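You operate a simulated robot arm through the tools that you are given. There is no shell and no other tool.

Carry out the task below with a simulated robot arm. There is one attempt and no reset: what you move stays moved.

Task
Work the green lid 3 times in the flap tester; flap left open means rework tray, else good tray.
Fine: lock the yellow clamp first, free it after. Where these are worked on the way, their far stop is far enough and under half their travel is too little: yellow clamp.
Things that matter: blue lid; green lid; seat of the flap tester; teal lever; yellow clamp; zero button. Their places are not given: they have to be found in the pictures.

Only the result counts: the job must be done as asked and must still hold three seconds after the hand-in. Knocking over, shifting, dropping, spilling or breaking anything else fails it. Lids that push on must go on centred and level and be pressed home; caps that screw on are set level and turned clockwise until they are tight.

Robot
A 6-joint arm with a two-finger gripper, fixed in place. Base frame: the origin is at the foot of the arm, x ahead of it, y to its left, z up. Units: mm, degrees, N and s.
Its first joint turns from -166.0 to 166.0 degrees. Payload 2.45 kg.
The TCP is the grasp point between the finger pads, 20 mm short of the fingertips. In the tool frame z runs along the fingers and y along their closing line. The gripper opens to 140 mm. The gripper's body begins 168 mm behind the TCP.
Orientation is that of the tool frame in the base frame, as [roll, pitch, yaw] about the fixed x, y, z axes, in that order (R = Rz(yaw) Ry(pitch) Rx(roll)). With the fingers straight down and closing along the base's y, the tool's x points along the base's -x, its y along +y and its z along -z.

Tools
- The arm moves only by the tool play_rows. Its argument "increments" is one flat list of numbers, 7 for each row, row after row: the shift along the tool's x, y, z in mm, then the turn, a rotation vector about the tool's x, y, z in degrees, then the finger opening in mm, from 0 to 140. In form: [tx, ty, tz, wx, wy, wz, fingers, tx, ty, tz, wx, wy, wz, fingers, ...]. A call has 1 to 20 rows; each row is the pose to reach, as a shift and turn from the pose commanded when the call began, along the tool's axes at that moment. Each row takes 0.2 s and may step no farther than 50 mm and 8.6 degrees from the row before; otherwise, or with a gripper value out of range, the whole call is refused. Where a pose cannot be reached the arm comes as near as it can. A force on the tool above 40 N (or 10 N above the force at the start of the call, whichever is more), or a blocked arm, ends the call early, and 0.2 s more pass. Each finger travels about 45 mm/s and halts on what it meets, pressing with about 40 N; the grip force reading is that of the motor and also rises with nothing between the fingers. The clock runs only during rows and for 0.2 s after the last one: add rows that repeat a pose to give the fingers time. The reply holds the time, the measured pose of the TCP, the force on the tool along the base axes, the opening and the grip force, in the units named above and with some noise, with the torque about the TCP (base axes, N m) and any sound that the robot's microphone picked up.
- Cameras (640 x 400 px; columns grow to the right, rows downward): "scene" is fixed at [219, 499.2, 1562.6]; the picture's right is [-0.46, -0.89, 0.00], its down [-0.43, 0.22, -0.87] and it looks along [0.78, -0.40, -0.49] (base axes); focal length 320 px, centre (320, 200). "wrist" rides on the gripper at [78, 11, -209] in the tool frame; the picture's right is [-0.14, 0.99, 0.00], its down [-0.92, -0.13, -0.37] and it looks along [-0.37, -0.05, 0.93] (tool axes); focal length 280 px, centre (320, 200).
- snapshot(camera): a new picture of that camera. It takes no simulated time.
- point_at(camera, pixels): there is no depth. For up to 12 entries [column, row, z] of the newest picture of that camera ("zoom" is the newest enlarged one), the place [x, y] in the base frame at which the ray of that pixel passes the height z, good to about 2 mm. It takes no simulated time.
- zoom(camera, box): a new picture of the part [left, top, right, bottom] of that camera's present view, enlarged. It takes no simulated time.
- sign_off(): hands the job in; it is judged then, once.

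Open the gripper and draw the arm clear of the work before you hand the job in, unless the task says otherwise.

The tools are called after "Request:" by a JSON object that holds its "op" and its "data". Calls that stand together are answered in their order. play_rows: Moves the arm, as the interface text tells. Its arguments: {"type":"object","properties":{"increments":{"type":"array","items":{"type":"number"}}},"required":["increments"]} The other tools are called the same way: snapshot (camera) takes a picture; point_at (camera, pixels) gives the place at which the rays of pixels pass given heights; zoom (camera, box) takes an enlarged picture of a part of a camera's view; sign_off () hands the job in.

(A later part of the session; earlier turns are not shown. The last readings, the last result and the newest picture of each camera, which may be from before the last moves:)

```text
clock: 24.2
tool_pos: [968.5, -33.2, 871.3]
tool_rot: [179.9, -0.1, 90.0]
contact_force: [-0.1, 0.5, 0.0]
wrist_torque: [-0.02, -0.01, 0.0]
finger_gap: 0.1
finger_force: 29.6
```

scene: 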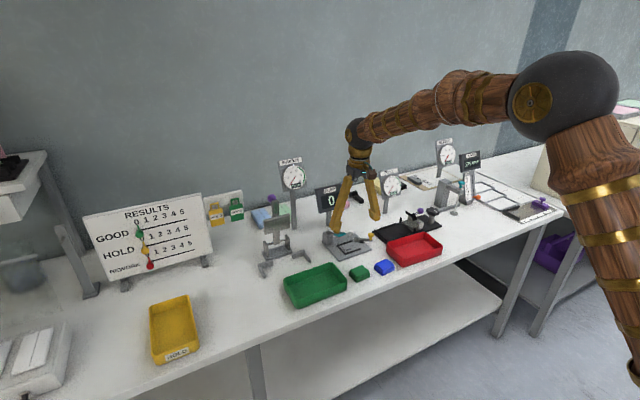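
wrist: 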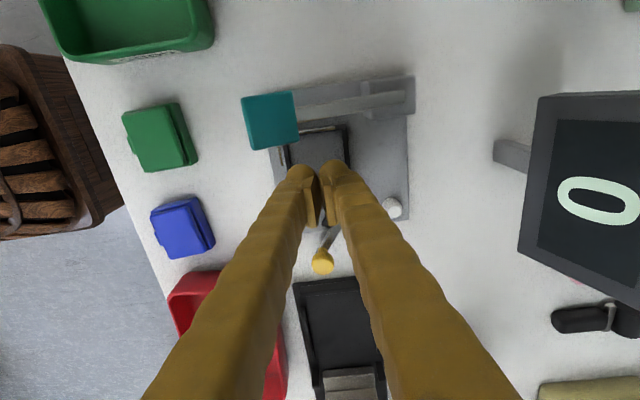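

Still nothing at TCP≈870.4; I keep stepping down in small increments.

Request:
{"op": "play_rows", "data": {"increments": [0, 0, 0.8, 0, 0, 0, 0, 0, 0, 0.8, 0, 0, 0, 0]}}

Request:
{"op": "play_rows", "data": {"increments": [0, 0, 0.8, 0, 0, 0, 0, 0, 0, 0.8, 0, 0, 0, 0]}}

Request:
{"op": "zoom", "data": {"camera": "scene", "box": [330, 220, 380, 260]}}

```text
clock: 24.8
tool_pos: [967.1, -33.2, 868.9]
tool_rot: [179.9, 0.0, 90.0]
contact_force: [0.4, -0.3, 0.6]
wrist_torque: [-0.03, 0.03, 0.02]
finger_gap: 0.0
finger_force: 29.7
```

```text
clock: 25.4
tool_pos: [968.4, -32.9, 870.3]
tool_rot: [179.9, 0.0, 90.0]
contact_force: [-5.1, -1.2, 3.6]
wrist_torque: [-0.01, 0.09, 0.03]
finger_gap: 0.0
finger_force: 29.8
```

```text
10.00 times, centred on (355, 240) of scene
```

zoom: 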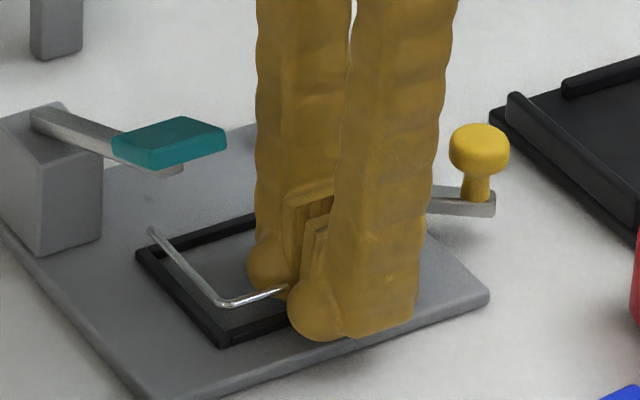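

The contact has a sideways part, so the bar probably sat in the groove between the fingers. I lift, shift so that the near finger itself is over the bar, and feel again.

Request:
{"op": "play_rows", "data": {"increments": [0, 0, -4, 0, 0, 0, 0, 0, 0, -8, 0, 0, 0, 0, 0, 9, -8, 0, 0, 0, 0, 0, 9, -6, 0, 0, 0, 0, 0, 9, -6, 0, 0, 0, 0]}}

Request:
{"op": "play_rows", "data": {"increments": [0, 0, 1, 0, 0, 0, 0, 0, 0, 1, 0, 0, 0, 0]}}

Request:
{"op": "play_rows", "data": {"increments": [0, 0, 1, 0, 0, 0, 0, 0, 0, 1, 0, 0, 0, 0]}}

Request:
{"op": "play_rows", "data": {"increments": [0, 0, 1, 0, 0, 0, 0, 0, 0, 1, 0, 0, 0, 0]}}

```text
clock: 26.6
tool_pos: [976.4, -32.9, 874.9]
tool_rot: [179.9, 0.0, 90.0]
contact_force: [0.4, 0.3, 0.1]
wrist_torque: [0.01, 0.0, 0.02]
finger_gap: 0.0
finger_force: 29.8
```

```text
clock: 27.2
tool_pos: [976.4, -32.7, 873.6]
tool_rot: [179.9, 0.1, 90.0]
contact_force: [-0.4, -0.3, 0.4]
wrist_torque: [-0.01, 0.01, -0.01]
finger_gap: 0.1
finger_force: 29.2
```

```text
clock: 27.8
tool_pos: [976.9, -32.9, 873.0]
tool_rot: [179.9, 0.0, 90.0]
contact_force: [-0.3, -0.5, -0.5]
wrist_torque: [-0.01, 0.0, 0.0]
finger_gap: 0.0
finger_force: 29.2
```

```text
clock: 28.4
tool_pos: [976.1, -33.3, 872.4]
tool_rot: [179.9, 0.0, 89.9]
contact_force: [-1.3, -0.9, 2.2]
wrist_torque: [0.02, 0.04, 0.01]
finger_gap: 0.0
finger_force: 29.6
```

The fence top is about 4.6 mm above the plate. The lip is proud of the base, so I plan an x-grip on the −y end of the base only; for that I need the clamp cylinder's exact place, so I rise and look from the side.

Request:
{"op": "play_rows", "data": {"increments": [0, 0, -30, 0, 0, 0, 0, 0, 0, -70, 0, 0, 0, 0, -10, -20, -100, 0, 0, 0, 0, -20, -40, -110, 0, 0, 0, 0, -27, -60, -110, 0, 0, 0, 0, -27, -60, -110, 0, 0, 0, 0]}}

Request:
{"op": "snapshot", "data": {"camera": "wrist"}}

Request:
{"op": "zoom", "data": {"camera": "wrist", "box": [340, 110, 480, 240]}}

```text
clock: 29.8
tool_pos: [916.8, -59.0, 982.1]
tool_rot: [179.9, 0.0, 90.0]
contact_force: [0.2, 0.5, 0.1]
wrist_torque: [-0.02, -0.04, 0.0]
finger_gap: 0.0
finger_force: 29.2
```

```text
taken
```

wrist: 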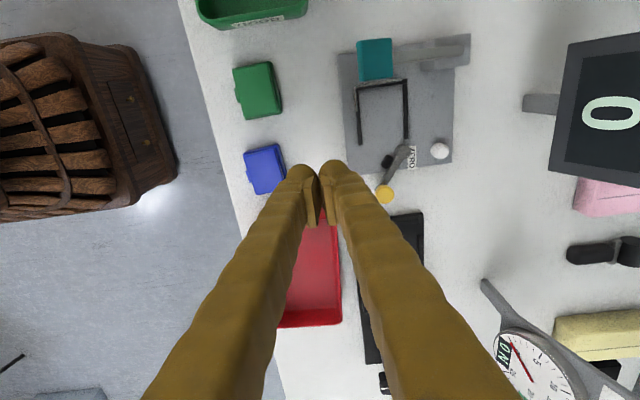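

```text
3.08 times, centred on (410, 175) of wrist
```

zoom: 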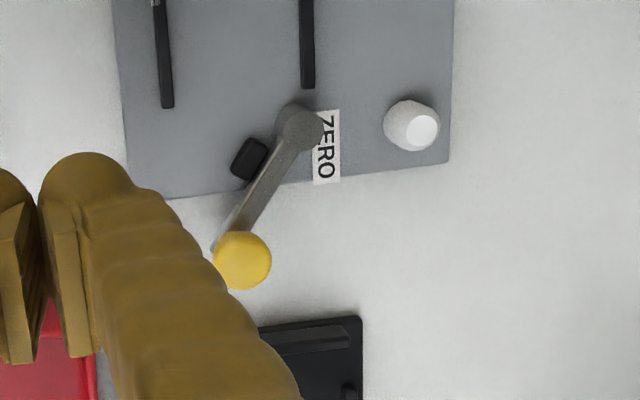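

I zoom in on the clamp cylinder and its surroundings.

Request:
{"op": "zoom", "data": {"camera": "wrist", "box": [375, 130, 425, 170]}}

Request:
{"op": "zoom", "data": {"camera": "scene", "box": [345, 225, 377, 250]}}

```text
10.00 times, centred on (400, 150) of wrist
```

zoom: 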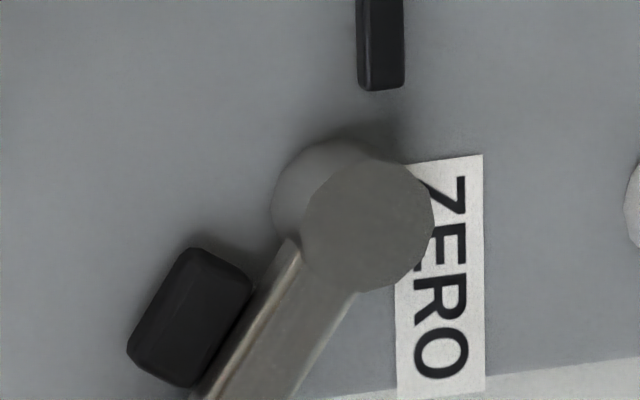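

```text
16.00 times, centred on (361, 238) of scene
```

zoom: 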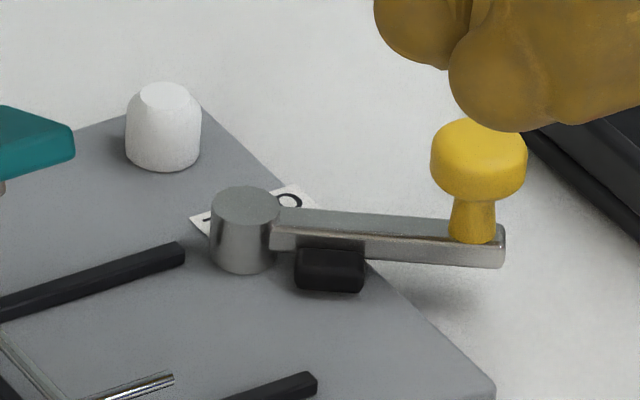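

I triangulate the cylinder top, the bar end and the black block with the newest pictures.

Request:
{"op": "point_at", "data": {"camera": "wrist", "pixels": [[404.7, 152.5, 850], [404.7, 152.5, 870], [411.3, 152.5, 862], [398.1, 152.5, 862], [404.7, 146, 862], [404.7, 159.1, 862], [387, 161, 850], [387, 161, 862], [403.9, 138.7, 852], [408.4, 137.5, 852]]}}

Request:
{"op": "point_at", "data": {"camera": "scene", "pixels": [[356.3, 238.3, 850], [356.3, 238.3, 870], [361.6, 241.7, 850], [361.6, 241.7, 862], [371, 234.5, 870], [371, 234.5, 890], [359.5, 249.2, 852], [352.5, 241.4, 852]]}}

```text
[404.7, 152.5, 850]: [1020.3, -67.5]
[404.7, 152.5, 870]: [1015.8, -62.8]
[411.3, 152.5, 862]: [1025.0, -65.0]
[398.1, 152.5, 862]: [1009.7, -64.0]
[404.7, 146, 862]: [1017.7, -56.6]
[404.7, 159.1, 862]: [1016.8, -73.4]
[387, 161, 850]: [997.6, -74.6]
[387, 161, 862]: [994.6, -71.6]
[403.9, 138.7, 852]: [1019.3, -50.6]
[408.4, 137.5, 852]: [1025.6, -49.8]
```

```text
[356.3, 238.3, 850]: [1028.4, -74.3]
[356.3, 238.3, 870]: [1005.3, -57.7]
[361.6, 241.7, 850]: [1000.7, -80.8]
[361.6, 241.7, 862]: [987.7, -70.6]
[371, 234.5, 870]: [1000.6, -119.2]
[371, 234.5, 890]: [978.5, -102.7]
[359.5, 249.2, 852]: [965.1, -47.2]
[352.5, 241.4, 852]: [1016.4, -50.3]
```

The clamp cylinder is at about (1018, −65), radius 8, top z≈860. I check the real extent of the fingertips in the newest wrist picture, since it decides the clearances at the wire.

Request:
{"op": "zoom", "data": {"camera": "wrist", "box": [270, 140, 370, 240]}}

Request:
{"op": "point_at", "data": {"camera": "zoom", "pixels": [[320, 200, 960], [320, 200, 980]]}}

```text
4.00 times, centred on (320, 190) of wrist
```

zoom: 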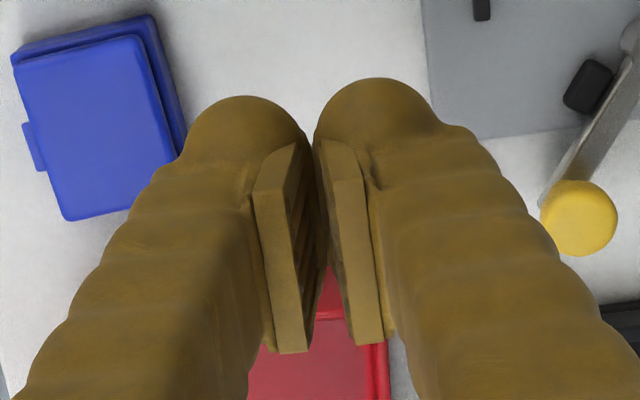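

```text
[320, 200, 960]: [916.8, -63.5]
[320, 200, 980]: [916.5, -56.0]
```

I query the bulb's outer points and pad corners at plausible heights.

Request:
{"op": "point_at", "data": {"camera": "zoom", "pixels": [[380, 78, 962], [380, 78, 972], [440, 125, 972], [245, 96, 972], [180, 155, 972], [340, 178, 996], [365, 180, 996], [355, 345, 996], [378, 343, 996], [255, 190, 996], [278, 352, 996]]}}

```text
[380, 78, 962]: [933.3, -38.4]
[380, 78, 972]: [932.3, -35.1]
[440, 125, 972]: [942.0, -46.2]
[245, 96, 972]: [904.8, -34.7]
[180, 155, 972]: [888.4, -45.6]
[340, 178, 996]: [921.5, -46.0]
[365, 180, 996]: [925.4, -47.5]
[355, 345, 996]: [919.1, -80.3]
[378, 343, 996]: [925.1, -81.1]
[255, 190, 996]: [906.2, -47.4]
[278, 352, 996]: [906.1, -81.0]
```

The bulbs at the tips extend further than the pads, so I examine the finger geometry in a side view while the hand hangs free.

Request:
{"op": "zoom", "data": {"camera": "scene", "box": [355, 200, 405, 245]}}

```text
8.89 times, centred on (380, 222) of scene
```

zoom: 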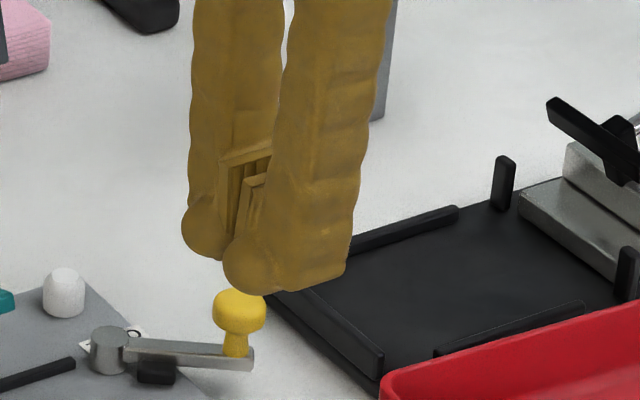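

I turn the hand by 180° (through yaw 180) so the bulbous finger ends point toward −y, moving back above the lid; first half now.

Request:
{"op": "play_rows", "data": {"increments": [6, -4, -18, 0, 0, -8.2, 10, 12, -8, -18, 0, 0, -16.4, 20, 18, -12, -18, 0, 0, -24.6, 30, 24, -16, -18, 0, 0, -32.8, 40, 30, -20, -18, 0, 0, -41, 50, 36, -25, -18, 0, 0, -49.2, 60, 42, -30, -18, 0, 0, -57.4, 66, 48, -35, -18, 0, 0, -65.6, 66, 54, -40, -18, 0, 0, -73.8, 66, 58, -44, -18, 0, 0, -82, 66, 60, -46, -18, 0, 0, -90, 66, 60, -46, -18, 0, 0, -90, 66]}}

Request:
{"op": "play_rows", "data": {"increments": [0, 0, 0, 0, 0, -8.2, 66, 0, 0, 0, 0, 0, -16.4, 66, 0, 0, 0, 0, 0, -24.6, 66, 0, 0, 0, 0, 0, -32.8, 66, 0, 0, 0, 0, 0, -41, 66, 0, 0, 0, 0, 0, -49.2, 66, 0, 0, 0, 0, 0, -57.4, 66, 0, 0, 0, 0, 0, -65.6, 66, 0, 0, 0, 0, 0, -73.8, 66, 0, 0, 0, 0, 0, -82, 66, 0, 0, 0, 0, 0, -88, 66, 0, 0, 0, 0, 0, -88, 66]}}

Request:
{"op": "snapshot", "data": {"camera": "wrist"}}

```text
clock: 32.4
tool_pos: [871.1, -0.3, 999.0]
tool_rot: [179.9, 0.1, -179.9]
contact_force: [1.0, 0.6, -0.4]
wrist_torque: [-0.03, 0.0, -0.03]
finger_gap: 65.8
finger_force: 0.1
```

```text
clock: 35.0
tool_pos: [870.7, 0.2, 1000.4]
tool_rot: [-179.9, 0.0, -91.9]
contact_force: [0.1, 0.9, -0.2]
wrist_torque: [0.02, -0.01, -0.02]
finger_gap: 66.0
finger_force: 0.0
```

```text
taken
```

wrist: 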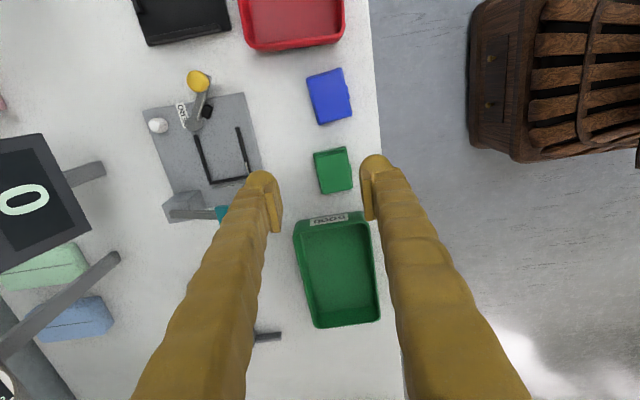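

The hand is at yaw −91.9° above the work. I zoom on the green lid to re-measure its pose.

Request:
{"op": "zoom", "data": {"camera": "wrist", "box": [295, 130, 375, 210]}}

```text
5.00 times, centred on (335, 170) of wrist
```

zoom: 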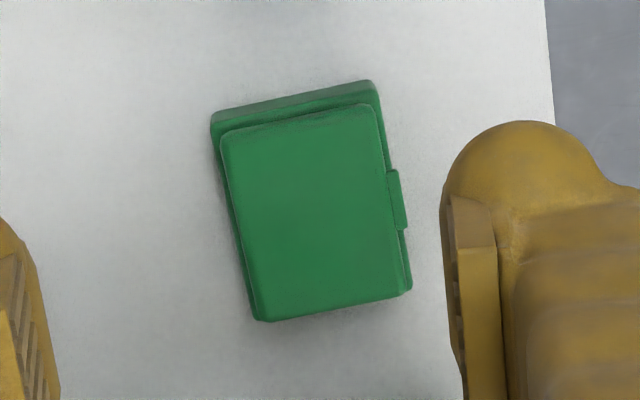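

I read the base corners and the lip from this zoom.

Request:
{"op": "point_at", "data": {"camera": "zoom", "pixels": [[212, 120, 855], [375, 84, 855], [411, 288, 855], [250, 315, 855], [222, 200, 855], [385, 140, 855], [398, 172, 859], [406, 228, 859], [222, 135, 863], [374, 106, 863], [403, 292, 863], [262, 320, 863]]}}

```text
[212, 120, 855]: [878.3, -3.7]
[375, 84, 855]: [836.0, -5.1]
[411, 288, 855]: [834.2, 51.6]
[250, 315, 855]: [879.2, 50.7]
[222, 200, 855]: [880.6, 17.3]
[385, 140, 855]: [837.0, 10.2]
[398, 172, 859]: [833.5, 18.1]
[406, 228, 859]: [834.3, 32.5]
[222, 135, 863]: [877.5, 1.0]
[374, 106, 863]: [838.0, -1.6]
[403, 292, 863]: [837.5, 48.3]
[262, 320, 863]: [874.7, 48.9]
```

The lid centre is now about (856.7, 23.6), turned +1.8°. I descend with the hand aligned (yaw −88.2°) at y≈8 to a tip height 6 mm above the table and close slowly to see where the pads meet it.

Request:
{"op": "play_rows", "data": {"increments": [-4, 7, 40, 0, 0, -2, 66, -7.7, 13.5, 80, 0, 0, -3.7, 66, -7.7, 13.5, 110, 0, 0, -3.7, 66, -7.7, 13.5, 128, 0, 0, -3.7, 66, -7.7, 13.5, 134.7, 0, 0, -3.7, 66, -7.7, 13.5, 134.7, 0, 0, -3.7, 56, -7.7, 13.5, 134.7, 0, 0, -3.7, 48, -7.7, 13.5, 134.7, 0, 0, -3.7, 45, -7.7, 13.5, 134.7, 0, 0, -3.7, 45, -7.7, 13.5, 134.7, 0, 0, -3.7, 45]}}

Request:
{"op": "snapshot", "data": {"camera": "wrist"}}

Request:
{"op": "zoom", "data": {"camera": "wrist", "box": [250, 130, 370, 240]}}

```text
clock: 37.2
tool_pos: [857.7, 7.1, 865.2]
tool_rot: [-180.0, 0.0, -88.3]
contact_force: [-0.6, -0.4, 0.4]
wrist_torque: [0.0, -0.01, 0.03]
finger_gap: 44.9
finger_force: 0.0
```

```text
taken
```

wrist: 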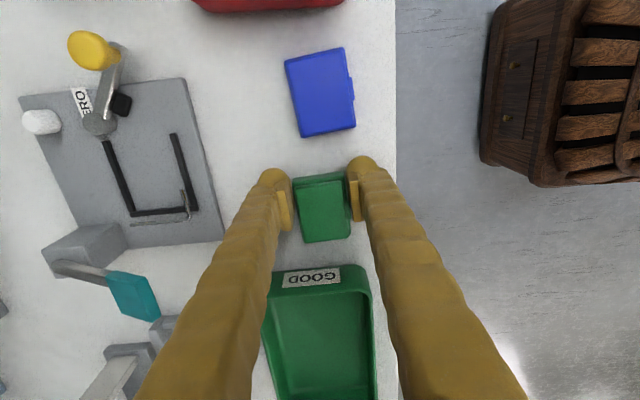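

```text
3.64 times, centred on (310, 185) of wrist
```

zoom: 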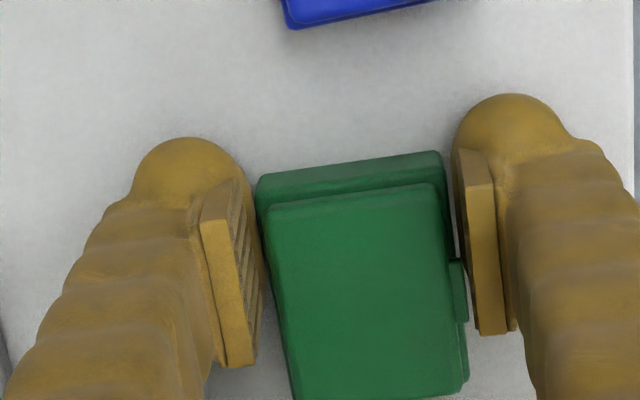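

The pads straddle the base with 45 mm gap, no contact yet. I close millimetre by millimetre and read the gap and force.

Request:
{"op": "play_rows", "data": {"increments": [0, 0, 0, 0, 0, 0, 43.5, 0, 0, 0, 0, 0, 0, 43.5]}}

Request:
{"op": "play_rows", "data": {"increments": [0, 0, 0, 0, 0, 0, 42, 0, 0, 0, 0, 0, 0, 42]}}

Request:
{"op": "play_rows", "data": {"increments": [0, 0, 0, 0, 0, 0, 41, 0, 0, 0, 0, 0, 0, 41]}}

```text
clock: 37.8
tool_pos: [858.0, 7.2, 865.3]
tool_rot: [-179.9, 0.0, -88.2]
contact_force: [1.0, -0.3, 0.7]
wrist_torque: [-0.01, 0.01, -0.02]
finger_gap: 43.8
finger_force: 0.4
```

```text
clock: 38.4
tool_pos: [857.9, 6.7, 864.5]
tool_rot: [-179.9, 0.0, -88.3]
contact_force: [0.2, 0.8, -0.5]
wrist_torque: [0.02, 0.01, 0.02]
finger_gap: 42.9
finger_force: 7.0
```

```text
clock: 39.0
tool_pos: [856.8, 7.6, 865.1]
tool_rot: [-179.9, -0.1, -88.3]
contact_force: [-0.3, 0.5, -0.1]
wrist_torque: [-0.01, 0.01, 0.02]
finger_gap: 43.1
finger_force: 7.2
```

The fingers stopped at 43.0 mm with about 7 N. I look closely at the lid before gripping harder.

Request:
{"op": "zoom", "data": {"camera": "scene", "box": [340, 252, 380, 290]}}

Request:
{"op": "zoom", "data": {"camera": "wrist", "box": [270, 150, 380, 250]}}

```text
10.53 times, centred on (360, 271) of scene
```

zoom: 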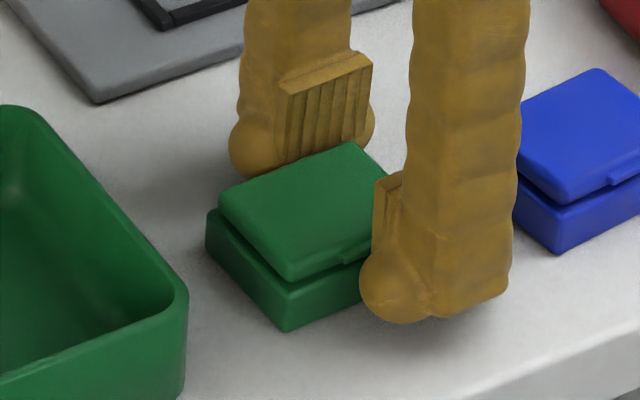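

```text
4.00 times, centred on (325, 200) of wrist
```

zoom: 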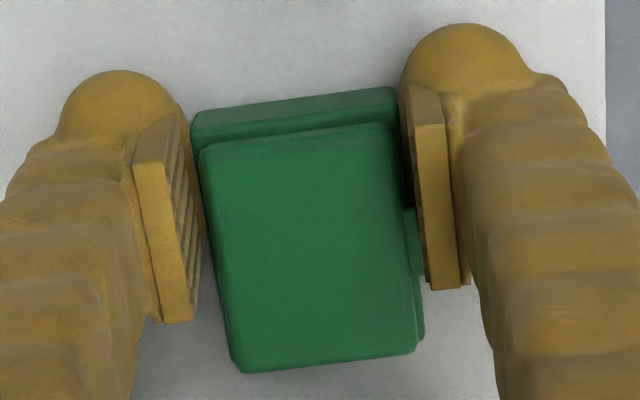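

The near pad bears on the lip and the far pad on the base. I tighten a little and lift 10 mm as a test, watching whether the lid stays shut and level.

Request:
{"op": "play_rows", "data": {"increments": [0, 0, 0, 0, 0, 0, 38, 0, 0, 0, 0, 0, 0, 38, 0, 0, 0, 0, 0, 0, 38, 0, 0, -2, 0, 0, 0, 38, 0, 0, -5, 0, 0, 0, 38, 0, 0, -10, 0, 0, 0, 38, 0, 0, -10, 0, 0, 0, 38]}}

Request:
{"op": "zoom", "data": {"camera": "scene", "box": [340, 252, 380, 290]}}

Request:
{"op": "zoom", "data": {"camera": "wrist", "box": [270, 150, 380, 250]}}

```text
clock: 40.6
tool_pos: [858.4, 7.5, 875.5]
tool_rot: [180.0, 0.1, -88.3]
contact_force: [0.1, 0.4, -0.7]
wrist_torque: [0.0, 0.0, 0.01]
finger_gap: 40.6
finger_force: 39.8
```

```text
10.53 times, centred on (360, 271) of scene
```

zoom: 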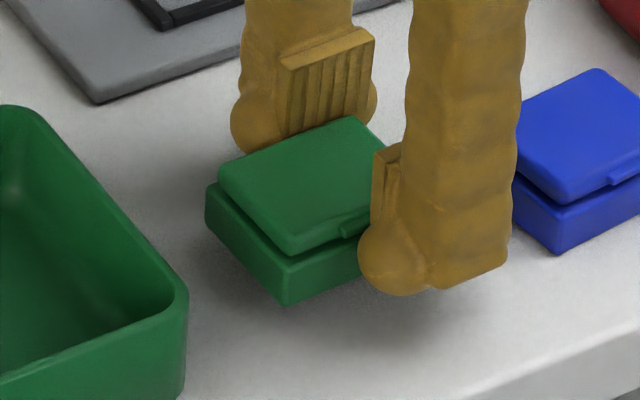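

```text
4.00 times, centred on (325, 200) of wrist
```

zoom: 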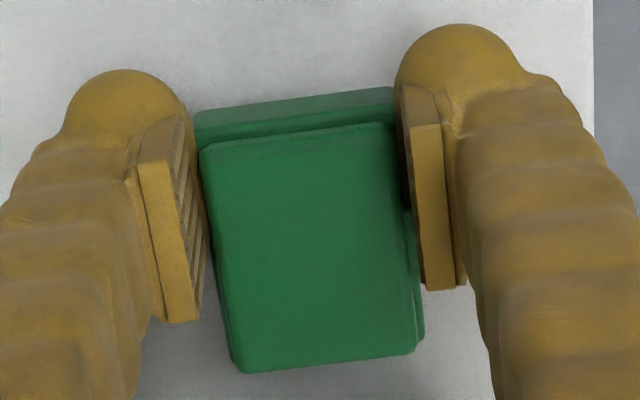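

The lid lifted cleanly, shut and level. I read its edges relative to the hand for the placement.

Request:
{"op": "point_at", "data": {"camera": "zoom", "pixels": [[195, 114, 865], [393, 90, 865], [240, 372, 873], [415, 352, 873], [424, 335, 865], [203, 148, 873], [380, 122, 873], [205, 200, 865], [228, 330, 865]]}}

```text
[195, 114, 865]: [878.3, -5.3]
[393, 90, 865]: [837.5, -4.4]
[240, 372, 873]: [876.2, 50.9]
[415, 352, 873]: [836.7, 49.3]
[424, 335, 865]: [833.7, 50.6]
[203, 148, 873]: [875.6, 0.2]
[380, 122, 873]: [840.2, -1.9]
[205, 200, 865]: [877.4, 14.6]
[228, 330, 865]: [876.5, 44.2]
```

The lid sits 16 mm toward +y of the hand centre. I carry it up to z≈930, shift to y≈−35 first, then over to the seat at x≈994.6, turning to yaw −90.

Request:
{"op": "play_rows", "data": {"increments": [0, 0, -30, 0, 0, 0, 38, 0, 0, -55, 0, 0, 0, 38, 24, -15, -55, 0, 0, 0.5, 38, 46.9, -40, -55, 0, 0, 1, 38, 46.9, -75, -55, 0, 0, 1.4, 38, 46.9, -110, -55, 0, 0, 1.8, 38, 46.9, -130, -55, 0, 0, 1.8, 38, 46.9, -135.3, -55, 0, 0, 1.8, 38, 46.9, -135.3, -55, 0, 0, 1.8, 38]}}

Request:
{"op": "snapshot", "data": {"camera": "wrist"}}

Request:
{"op": "zoom", "data": {"camera": "scene", "box": [320, 210, 390, 260]}}

```text
clock: 42.6
tool_pos: [996.5, -34.9, 932.0]
tool_rot: [-179.9, 0.1, -90.1]
contact_force: [-0.5, 0.2, 0.3]
wrist_torque: [0.0, -0.02, 0.0]
finger_gap: 40.4
finger_force: 39.5
```

```text
taken
```

wrist: 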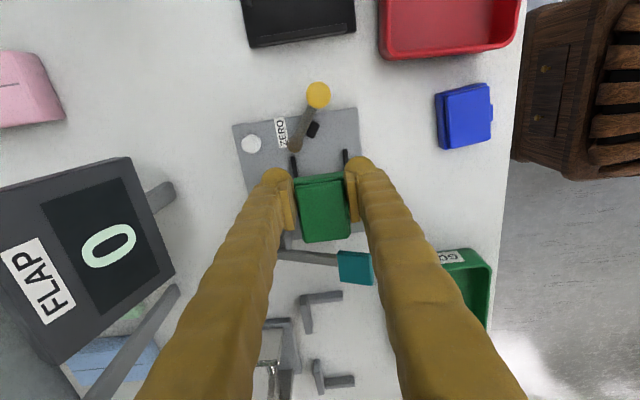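

```text
8.00 times, centred on (355, 235) of scene
```

zoom: 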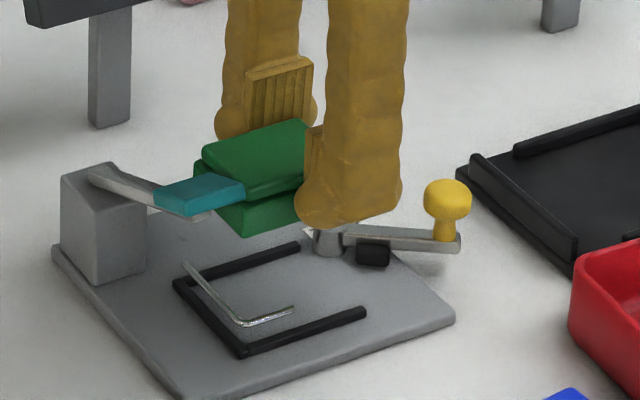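

The lid is held over the seat. I zoom in the wrist view to check its alignment with the fence bars.

Request:
{"op": "zoom", "data": {"camera": "wrist", "box": [260, 130, 390, 260]}}

```text
3.08 times, centred on (325, 195) of wrist
```

zoom: 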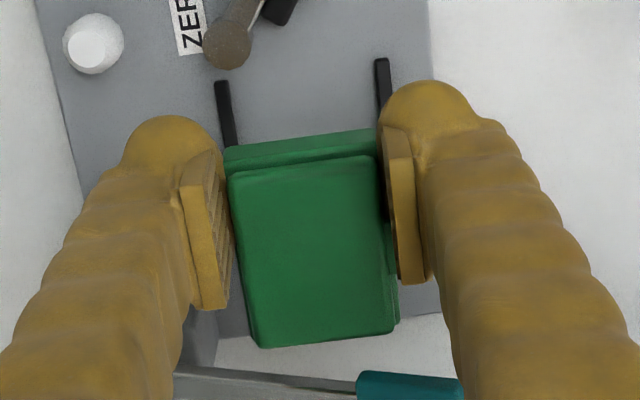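

I compute the lid's edges at its present height from this zoom to verify the target position.

Request:
{"op": "point_at", "data": {"camera": "zoom", "pixels": [[226, 153, 920], [372, 133, 920], [260, 346, 928], [393, 331, 928], [398, 322, 920], [218, 82, 852], [230, 82, 852], [375, 60, 852], [388, 60, 852]]}}

```text
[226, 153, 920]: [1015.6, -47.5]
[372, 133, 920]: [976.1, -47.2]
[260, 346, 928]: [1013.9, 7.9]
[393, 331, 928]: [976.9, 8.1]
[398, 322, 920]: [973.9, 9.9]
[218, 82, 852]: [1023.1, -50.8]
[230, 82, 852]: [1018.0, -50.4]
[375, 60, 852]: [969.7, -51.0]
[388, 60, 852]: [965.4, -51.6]
```

The lid is at x≈973.5–1015.6, y≈−47.4…9.9, inside the fence outline (969.7–1018; 11). I nudge −0.8 mm in x and lower to just above the plate.

Request:
{"op": "play_rows", "data": {"increments": [0, 0.8, 20, 0, 0, 0, 38, 0, 0.8, 38, 0, 0, 0, 38, 0, 0.8, 46, 0, 0, 0, 38, 0, 0.8, 50, 0, 0, 0, 38, 0, 0.8, 50, 0, 0, 0, 38]}}

Request:
{"op": "zoom", "data": {"camera": "scene", "box": [325, 220, 385, 260]}}

Request:
{"op": "zoom", "data": {"camera": "wrist", "box": [260, 130, 390, 260]}}

```text
clock: 43.8
tool_pos: [993.4, -34.6, 880.2]
tool_rot: [-179.9, 0.1, -90.1]
contact_force: [1.0, -0.4, -0.9]
wrist_torque: [0.01, -0.02, 0.01]
finger_gap: 40.8
finger_force: 40.2
```

```text
10.00 times, centred on (355, 240) of scene
```

zoom: 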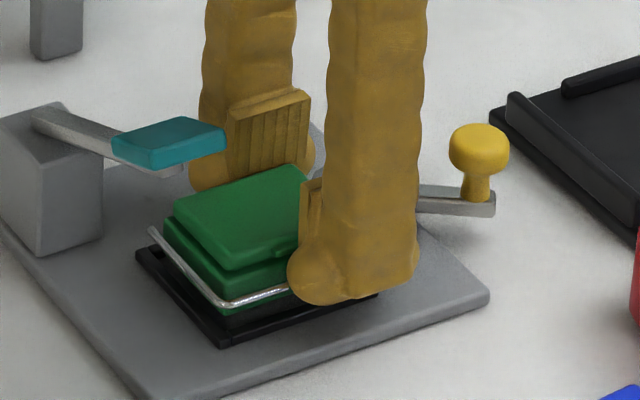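

```text
3.08 times, centred on (325, 195) of wrist
```

zoom: 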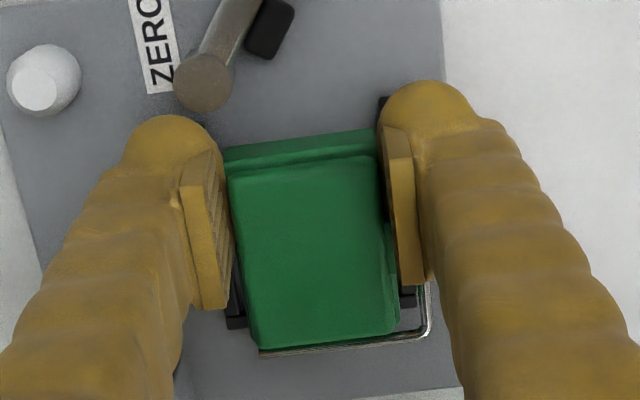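

The lid goes down inside the wire and fence without contact so far. I lower the last millimetres in small steps.

Request:
{"op": "play_rows", "data": {"increments": [0, 0, 2.5, 0, 0, 0, 38, 0, 0, 4.5, 0, 0, 0, 38, 0, 0, 4.5, 0, 0, 0, 38]}}

Request:
{"op": "play_rows", "data": {"increments": [0, 0, 1, 0, 0, 0, 38, 0, 0, 1, 0, 0, 0, 38]}}

Request:
{"op": "play_rows", "data": {"increments": [0, 0, 0.8, 0, 0, 0, 38, 0, 0, 0.8, 0, 0, 0, 38]}}

```text
clock: 44.6
tool_pos: [993.4, -34.9, 877.3]
tool_rot: [-179.8, 0.0, -90.1]
contact_force: [-0.8, -2.1, 13.7]
wrist_torque: [0.56, 0.07, 0.05]
finger_gap: 40.8
finger_force: 39.6
```

```text
clock: 45.2
tool_pos: [994.5, -35.4, 875.6]
tool_rot: [-179.8, 0.0, -90.2]
contact_force: [0.4, -3.3, 22.3]
wrist_torque: [0.91, 0.02, 0.0]
finger_gap: 40.9
finger_force: 40.2
```

```text
clock: 45.8
tool_pos: [993.9, -33.9, 872.9]
tool_rot: [-179.9, 0.0, -90.1]
contact_force: [1.6, -0.6, 18.6]
wrist_torque: [0.85, 0.0, 0.01]
finger_gap: 40.6
finger_force: 40.3
```

There is upward force with a torque pointing to the lid's +y end (≈45 mm from the hand), so that end touches first. I look before going on.

Request:
{"op": "zoom", "data": {"camera": "scene", "box": [330, 228, 370, 258]}}

Request:
{"op": "zoom", "data": {"camera": "wrist", "box": [270, 140, 380, 260]}}

```text
13.33 times, centred on (350, 243) of scene
```

zoom: 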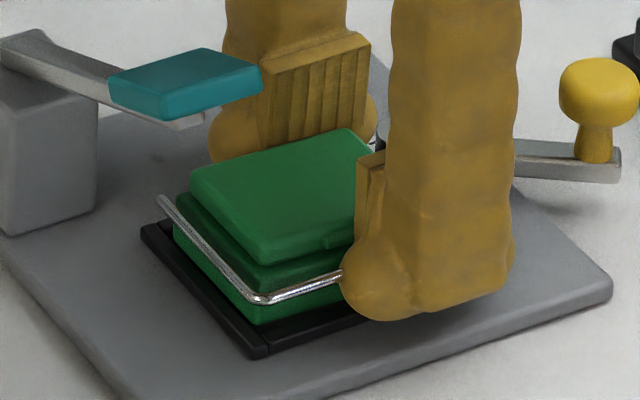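

```text
3.33 times, centred on (325, 200) of wrist
```

zoom: 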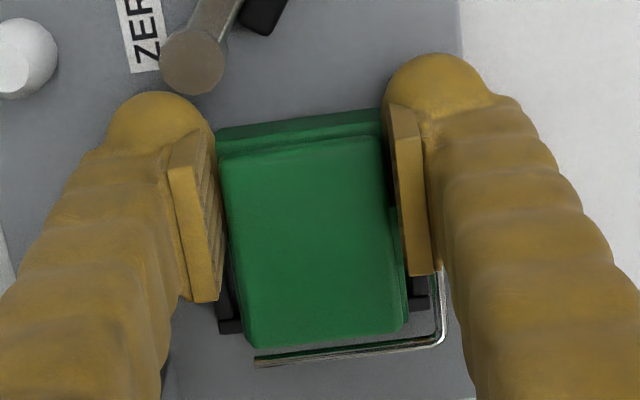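

The picture is ambiguous: the end may be sagging or sitting on the left bar's edge. I lift 4 mm, shift 1.5 mm toward −y and lower again to compare the contact height.

Request:
{"op": "play_rows", "data": {"increments": [0, 0, -2, 0, 0, 0, 38, 0, 0, -4.5, 0, 0, 0, 38, 1.5, 0, -4.5, 0, 0, 0, 38, 1.5, 0, -4.5, 0, 0, 0, 38]}}

Request:
{"op": "play_rows", "data": {"increments": [0, 0, 1, 0, 0, 0, 38, 0, 0, 1.5, 0, 0, 0, 38, 0, 0, 1.5, 0, 0, 0, 38]}}

```text
clock: 46.8
tool_pos: [993.7, -35.6, 878.6]
tool_rot: [-179.8, 0.1, -90.2]
contact_force: [-0.3, 0.5, -0.5]
wrist_torque: [0.0, -0.02, 0.01]
finger_gap: 40.5
finger_force: 40.1
```

```text
clock: 47.6
tool_pos: [993.9, -34.7, 876.9]
tool_rot: [-179.9, -0.1, -90.1]
contact_force: [0.1, -0.7, -0.1]
wrist_torque: [-0.01, -0.05, 0.02]
finger_gap: 40.7
finger_force: 40.2
```

No contact at TCP 876.8. I continue 0.8 mm at a time, one reading each.

Request:
{"op": "play_rows", "data": {"increments": [0, 0, 0.8, 0, 0, 0, 38, 0, 0, 0.8, 0, 0, 0, 38]}}

```text
clock: 48.2
tool_pos: [994.7, -36.3, 876.5]
tool_rot: [-179.9, 0.0, -90.1]
contact_force: [0.2, -0.2, -0.5]
wrist_torque: [0.0, 0.02, 0.0]
finger_gap: 40.9
finger_force: 39.9
```

Still free at 876.0; I step down once more.

Request:
{"op": "play_rows", "data": {"increments": [0, 0, 0.8, 0, 0, 0, 38, 0, 0, 0.8, 0, 0, 0, 38]}}

```text
clock: 48.8
tool_pos: [993.7, -35.3, 874.9]
tool_rot: [-179.9, 0.0, -90.1]
contact_force: [0.0, 0.0, 0.6]
wrist_torque: [0.01, 0.01, 0.01]
finger_gap: 40.7
finger_force: 40.5
```

Free at 875.2 too. Next step.

Request:
{"op": "play_rows", "data": {"increments": [0, 0, 0.8, 0, 0, 0, 38, 0, 0, 0.8, 0, 0, 0, 38]}}

```text
clock: 49.4
tool_pos: [993.7, -36.4, 875.0]
tool_rot: [-179.8, 0.1, -90.1]
contact_force: [-0.4, -0.4, 0.1]
wrist_torque: [0.01, -0.02, 0.01]
finger_gap: 41.0
finger_force: 40.0
```

Still no force at 874.4. I step to 873.6.

Request:
{"op": "play_rows", "data": {"increments": [0, 0, 0.8, 0, 0, 0, 38, 0, 0, 0.8, 0, 0, 0, 38]}}

```text
clock: 50.0
tool_pos: [993.7, -35.5, 873.1]
tool_rot: [-179.9, 0.0, -90.1]
contact_force: [-1.3, -0.2, -0.4]
wrist_torque: [0.02, -0.03, 0.0]
finger_gap: 41.0
finger_force: 39.7
```

Still free at 873.6. I take a smaller step, mindful of the fence bars at about 872.

Request:
{"op": "play_rows", "data": {"increments": [0, 0, 0.6, 0, 0, 0, 38, 0, 0, 0.6, 0, 0, 0, 38]}}

Request:
{"op": "zoom", "data": {"camera": "scene", "box": [330, 228, 370, 258]}}

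Request:
{"op": "zoom", "data": {"camera": "wrist", "box": [270, 140, 380, 260]}}

```text
clock: 50.6
tool_pos: [994.6, -36.1, 873.4]
tool_rot: [180.0, 0.1, -90.1]
contact_force: [-0.4, -0.1, -1.2]
wrist_torque: [0.0, -0.04, -0.02]
finger_gap: 40.7
finger_force: 40.5
```

```text
13.33 times, centred on (350, 243) of scene
```

zoom: 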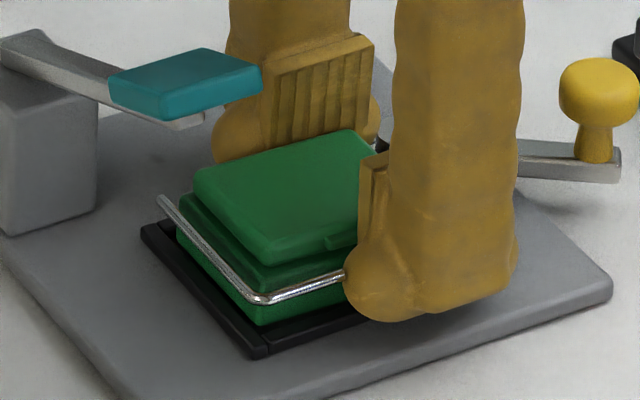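

```text
3.33 times, centred on (325, 200) of wrist
```

zoom: 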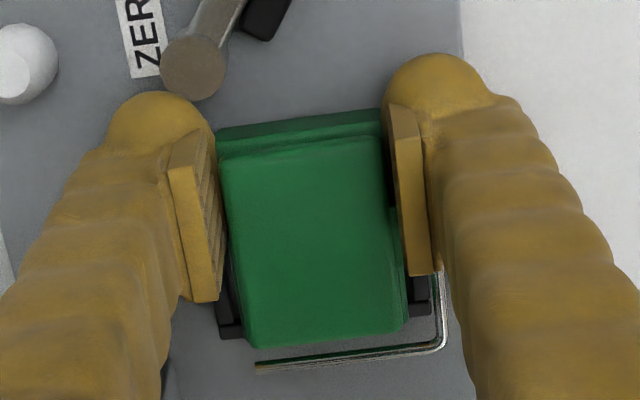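

The lid hovers within about a millimetre or two of the plate, inside the fence and clear of the wire. I lower 0.5 mm more and open the fingers slowly to 52 mm.

Request:
{"op": "play_rows", "data": {"increments": [0, 0, 0.5, 0, 0, 0, 38, 0, 0, 0.5, 0, 0, 0, 41, 0, 0, 0.5, 0, 0, 0, 43, 0, 0, 0.5, 0, 0, 0, 45, 0, 0, 0.5, 0, 0, 0, 48, 0, 0, 0.5, 0, 0, 0, 52, 0, 0, 0.5, 0, 0, 0, 52]}}

Request:
{"op": "zoom", "data": {"camera": "scene", "box": [330, 228, 370, 258]}}

Request:
{"op": "zoom", "data": {"camera": "wrist", "box": [270, 140, 380, 260]}}

```text
clock: 52.2
tool_pos: [994.3, -36.3, 873.7]
tool_rot: [-179.9, 0.0, -90.1]
contact_force: [0.5, 0.1, 0.2]
wrist_torque: [-0.02, 0.03, 0.03]
finger_gap: 52.0
finger_force: 0.1
```

```text
13.33 times, centred on (350, 243) of scene
```

zoom: 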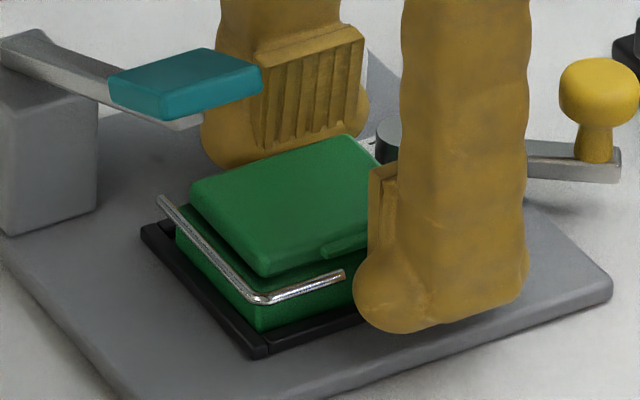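

```text
3.33 times, centred on (325, 200) of wrist
```

zoom: 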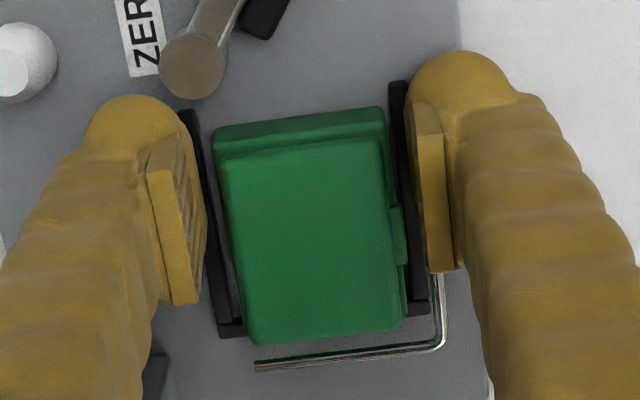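

The lid is now seated inside the fence, shut, and the fingers are open clear of it. I rise straight up and view the whole seat.

Request:
{"op": "play_rows", "data": {"increments": [0, 0, -15, 0, 0, 0, 52, 0, 0, -45, 0, 0, 0, 52, 0, 0, -85, 0, 0, 0, 52, 0, 0, -115, 0, 0, 0, 52, 0, 0, -115, 0, 0, 0, 52]}}

Request:
{"op": "snapshot", "data": {"camera": "wrist"}}

Request:
{"op": "zoom", "data": {"camera": "wrist", "box": [230, 80, 390, 240]}}

Request:
{"op": "zoom", "data": {"camera": "scene", "box": [325, 220, 385, 265]}}

```text
clock: 53.4
tool_pos: [993.1, -35.8, 987.9]
tool_rot: [-179.9, 0.0, -90.1]
contact_force: [0.5, 0.4, 1.1]
wrist_torque: [0.02, 0.01, 0.0]
finger_gap: 51.9
finger_force: 0.1
```

```text
taken
```

wrist: 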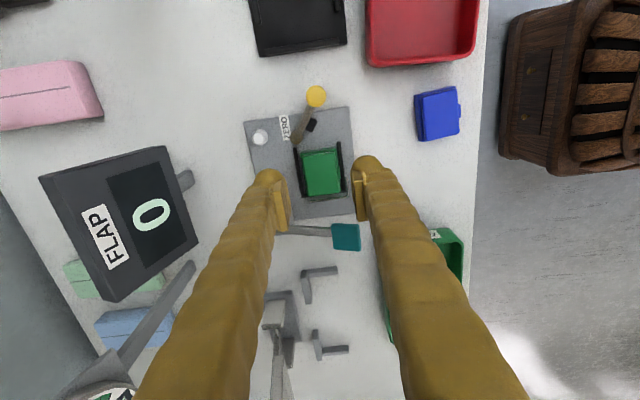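

```text
2.50 times, centred on (310, 160) of wrist
```

zoom: 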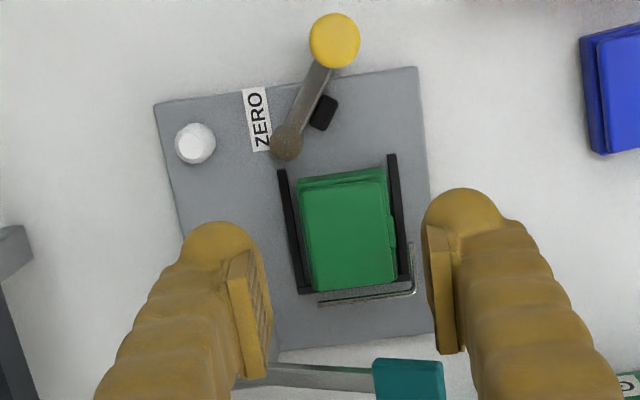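

```text
8.89 times, centred on (355, 242) of scene
```

zoom: 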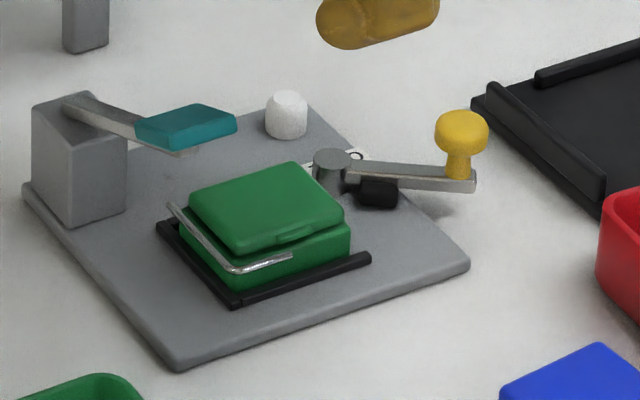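

The lid sits in the fence, shut. Before using the clamp I re-measure the knob, the pivot, the lid's right edge and the teal pad from this view.

Request:
{"op": "point_at", "data": {"camera": "zoom", "pixels": [[334, 40, 880], [334, 40, 890], [287, 143, 860], [323, 112, 855], [298, 178, 863], [385, 166, 863], [312, 290, 871], [396, 277, 871], [408, 378, 900], [408, 378, 936], [410, 290, 868], [320, 302, 868]]}}

Request:
{"op": "zoom", "data": {"camera": "scene", "box": [328, 222, 378, 252]}}

```text
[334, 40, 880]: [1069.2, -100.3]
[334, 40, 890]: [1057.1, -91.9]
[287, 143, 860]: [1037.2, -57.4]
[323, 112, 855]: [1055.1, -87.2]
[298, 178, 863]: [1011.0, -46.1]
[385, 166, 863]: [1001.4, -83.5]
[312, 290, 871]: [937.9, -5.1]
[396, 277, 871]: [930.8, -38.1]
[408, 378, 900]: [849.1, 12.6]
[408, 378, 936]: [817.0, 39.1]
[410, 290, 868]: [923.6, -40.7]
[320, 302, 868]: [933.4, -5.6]
```

```text
12.80 times, centred on (353, 237) of scene
```

zoom: 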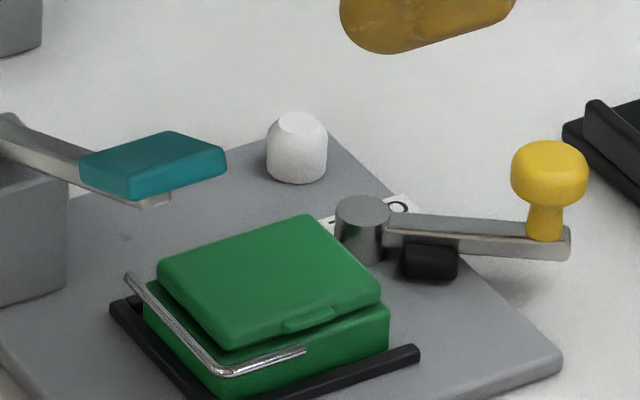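

That query used the scene zoom by mistake; I repeat it with full wrist-picture pixels.

Request:
{"op": "point_at", "data": {"camera": "wrist", "pixels": [[315.6, 96, 875], [315.6, 96, 885], [296.8, 137.2, 860], [311.2, 124.8, 855], [301.2, 151.2, 863], [336, 146.4, 863], [306.8, 196, 871], [340.4, 190.8, 871], [345.2, 231.2, 900], [345.2, 231.2, 936], [346.8, 196, 868], [310, 200.8, 868]]}}

Request:
{"op": "point_at", "data": {"camera": "scene", "pixels": [[370.9, 234.4, 870], [370.9, 234.4, 880], [370.9, 234.4, 890]]}}

```text
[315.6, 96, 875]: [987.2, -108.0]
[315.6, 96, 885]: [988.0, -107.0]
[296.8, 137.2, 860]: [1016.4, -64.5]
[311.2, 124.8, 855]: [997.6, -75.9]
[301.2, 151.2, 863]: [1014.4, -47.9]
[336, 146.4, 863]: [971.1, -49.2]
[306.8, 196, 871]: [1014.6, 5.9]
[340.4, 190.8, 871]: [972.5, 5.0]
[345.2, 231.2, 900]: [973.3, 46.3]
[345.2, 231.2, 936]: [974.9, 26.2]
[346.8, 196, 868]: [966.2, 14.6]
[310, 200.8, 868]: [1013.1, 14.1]
```

```text
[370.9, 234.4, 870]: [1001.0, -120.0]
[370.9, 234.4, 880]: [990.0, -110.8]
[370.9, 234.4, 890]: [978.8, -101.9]
```

The lid's base is at x≈971–1014.5, y≈−48.5…9; the knob is at (987.5,−107.5), pivot (1017,−64.7). I turn the hand so the fingers close along the knob's path and hover over the knob.

Request:
{"op": "play_rows", "data": {"increments": [14, 1.2, 0, 0, 0, 7, 48, 28, 2.4, 0, 0, 0, 14, 44, 42, 3.6, 0, 0, 0, 21, 42, 56, 4.8, 0, 0, 0, 28, 42, 71.8, 6.2, 0, 0, 0, 34.8, 42, 71.8, 6.2, 25, 0, 0, 34.8, 42, 71.8, 6.2, 50, 0, 0, 34.8, 42, 71.8, 6.2, 50, 0, 0, 34.8, 42]}}

Request:
{"op": "snapshot", "data": {"camera": "wrist"}}

Request:
{"op": "zoom", "data": {"camera": "scene", "box": [335, 210, 395, 255]}}

```text
clock: 55.2
tool_pos: [989.7, -108.2, 936.4]
tool_rot: [-179.8, 0.1, -125.0]
contact_force: [0.0, -0.2, -1.0]
wrist_torque: [0.02, -0.05, 0.01]
finger_gap: 42.1
finger_force: 0.0
```

```text
taken
```

wrist: 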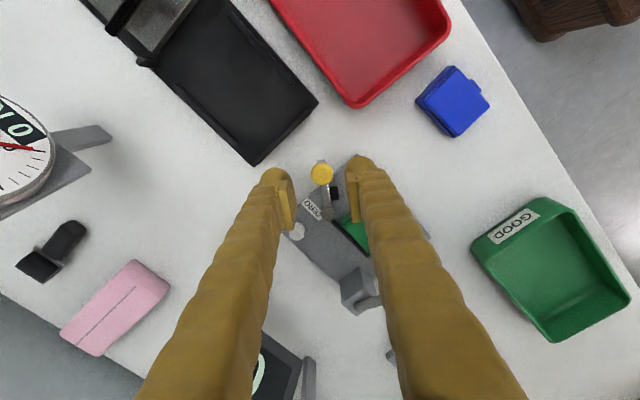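

```text
8.89 times, centred on (365, 232) of scene
```

zoom: 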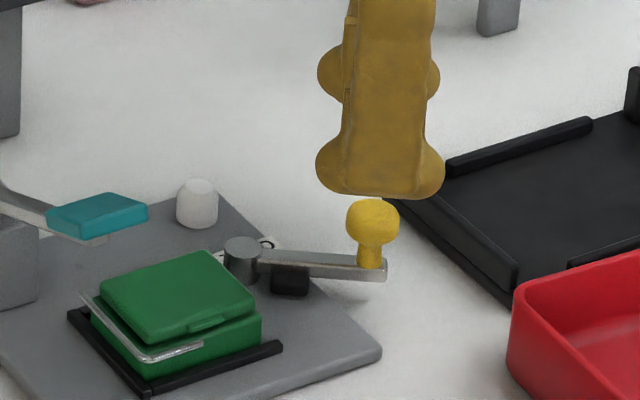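

The knob at wrist px (322,173) lies between the open fingers. I descend around it to tip height ≈875 and close to a loose 28 mm.

Request:
{"op": "play_rows", "data": {"increments": [0, 0, 20, 0, 0, 0, 42, 0, 0, 35, 0, 0, 0, 42, 0, 0, 42.5, 0, 0, 0, 42, 0, 0, 42.5, 0, 0, 0, 36, 0, 0, 42.5, 0, 0, 0, 30, 0, 0, 42.5, 0, 0, 0, 28, 0, 0, 42.5, 0, 0, 0, 28]}}

Request:
{"op": "snapshot", "data": {"camera": "wrist"}}

Request:
{"op": "zoom", "data": {"camera": "wrist", "box": [270, 130, 370, 240]}}

Request:
{"op": "zoom", "data": {"camera": "scene", "box": [335, 210, 395, 255]}}

```text
clock: 56.8
tool_pos: [987.6, -107.9, 894.8]
tool_rot: [-180.0, 0.1, -124.9]
contact_force: [-0.3, 0.1, 0.4]
wrist_torque: [-0.04, 0.01, 0.05]
finger_gap: 28.0
finger_force: 0.0
```

```text
taken
```

wrist: 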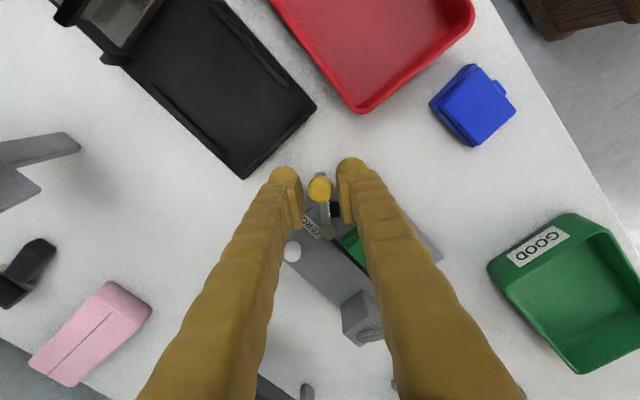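

```text
3.64 times, centred on (320, 185) of wrist
```

zoom: 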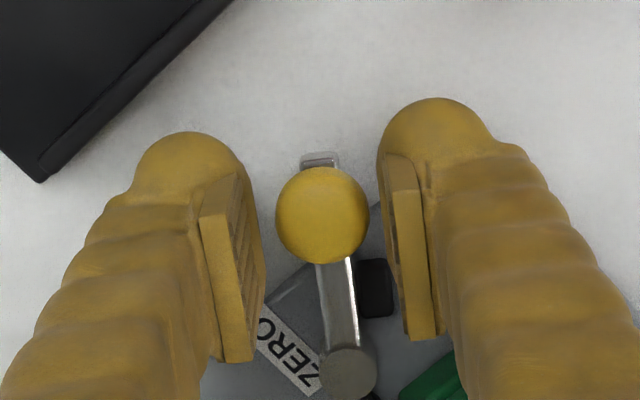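

```text
8.89 times, centred on (365, 232) of scene
```

zoom: 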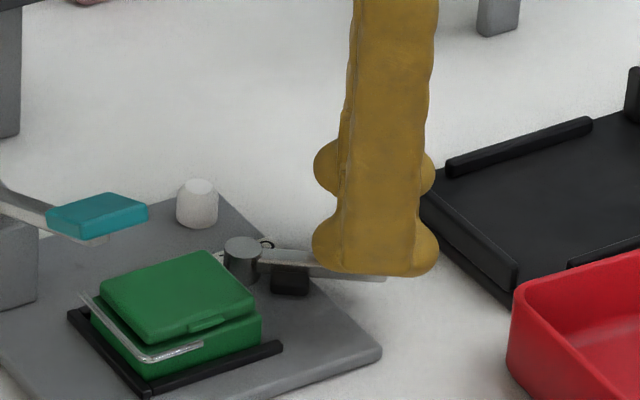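

The knob (≈20 mm) is centred between the pads. I close to 21 mm to have a snug cage.

Request:
{"op": "play_rows", "data": {"increments": [0, 0, 0, 0, 0, 0, 24, 0, 0, 0, 0, 0, 0, 22, 0, 0, 0, 0, 0, 0, 21, 0, 0, 0, 0, 0, 0, 21]}}

```text
clock: 57.8
tool_pos: [986.9, -106.4, 895.4]
tool_rot: [-179.9, 0.1, -124.9]
contact_force: [-1.8, 1.1, -0.3]
wrist_torque: [0.01, 0.04, 0.06]
finger_gap: 22.7
finger_force: 0.7
```

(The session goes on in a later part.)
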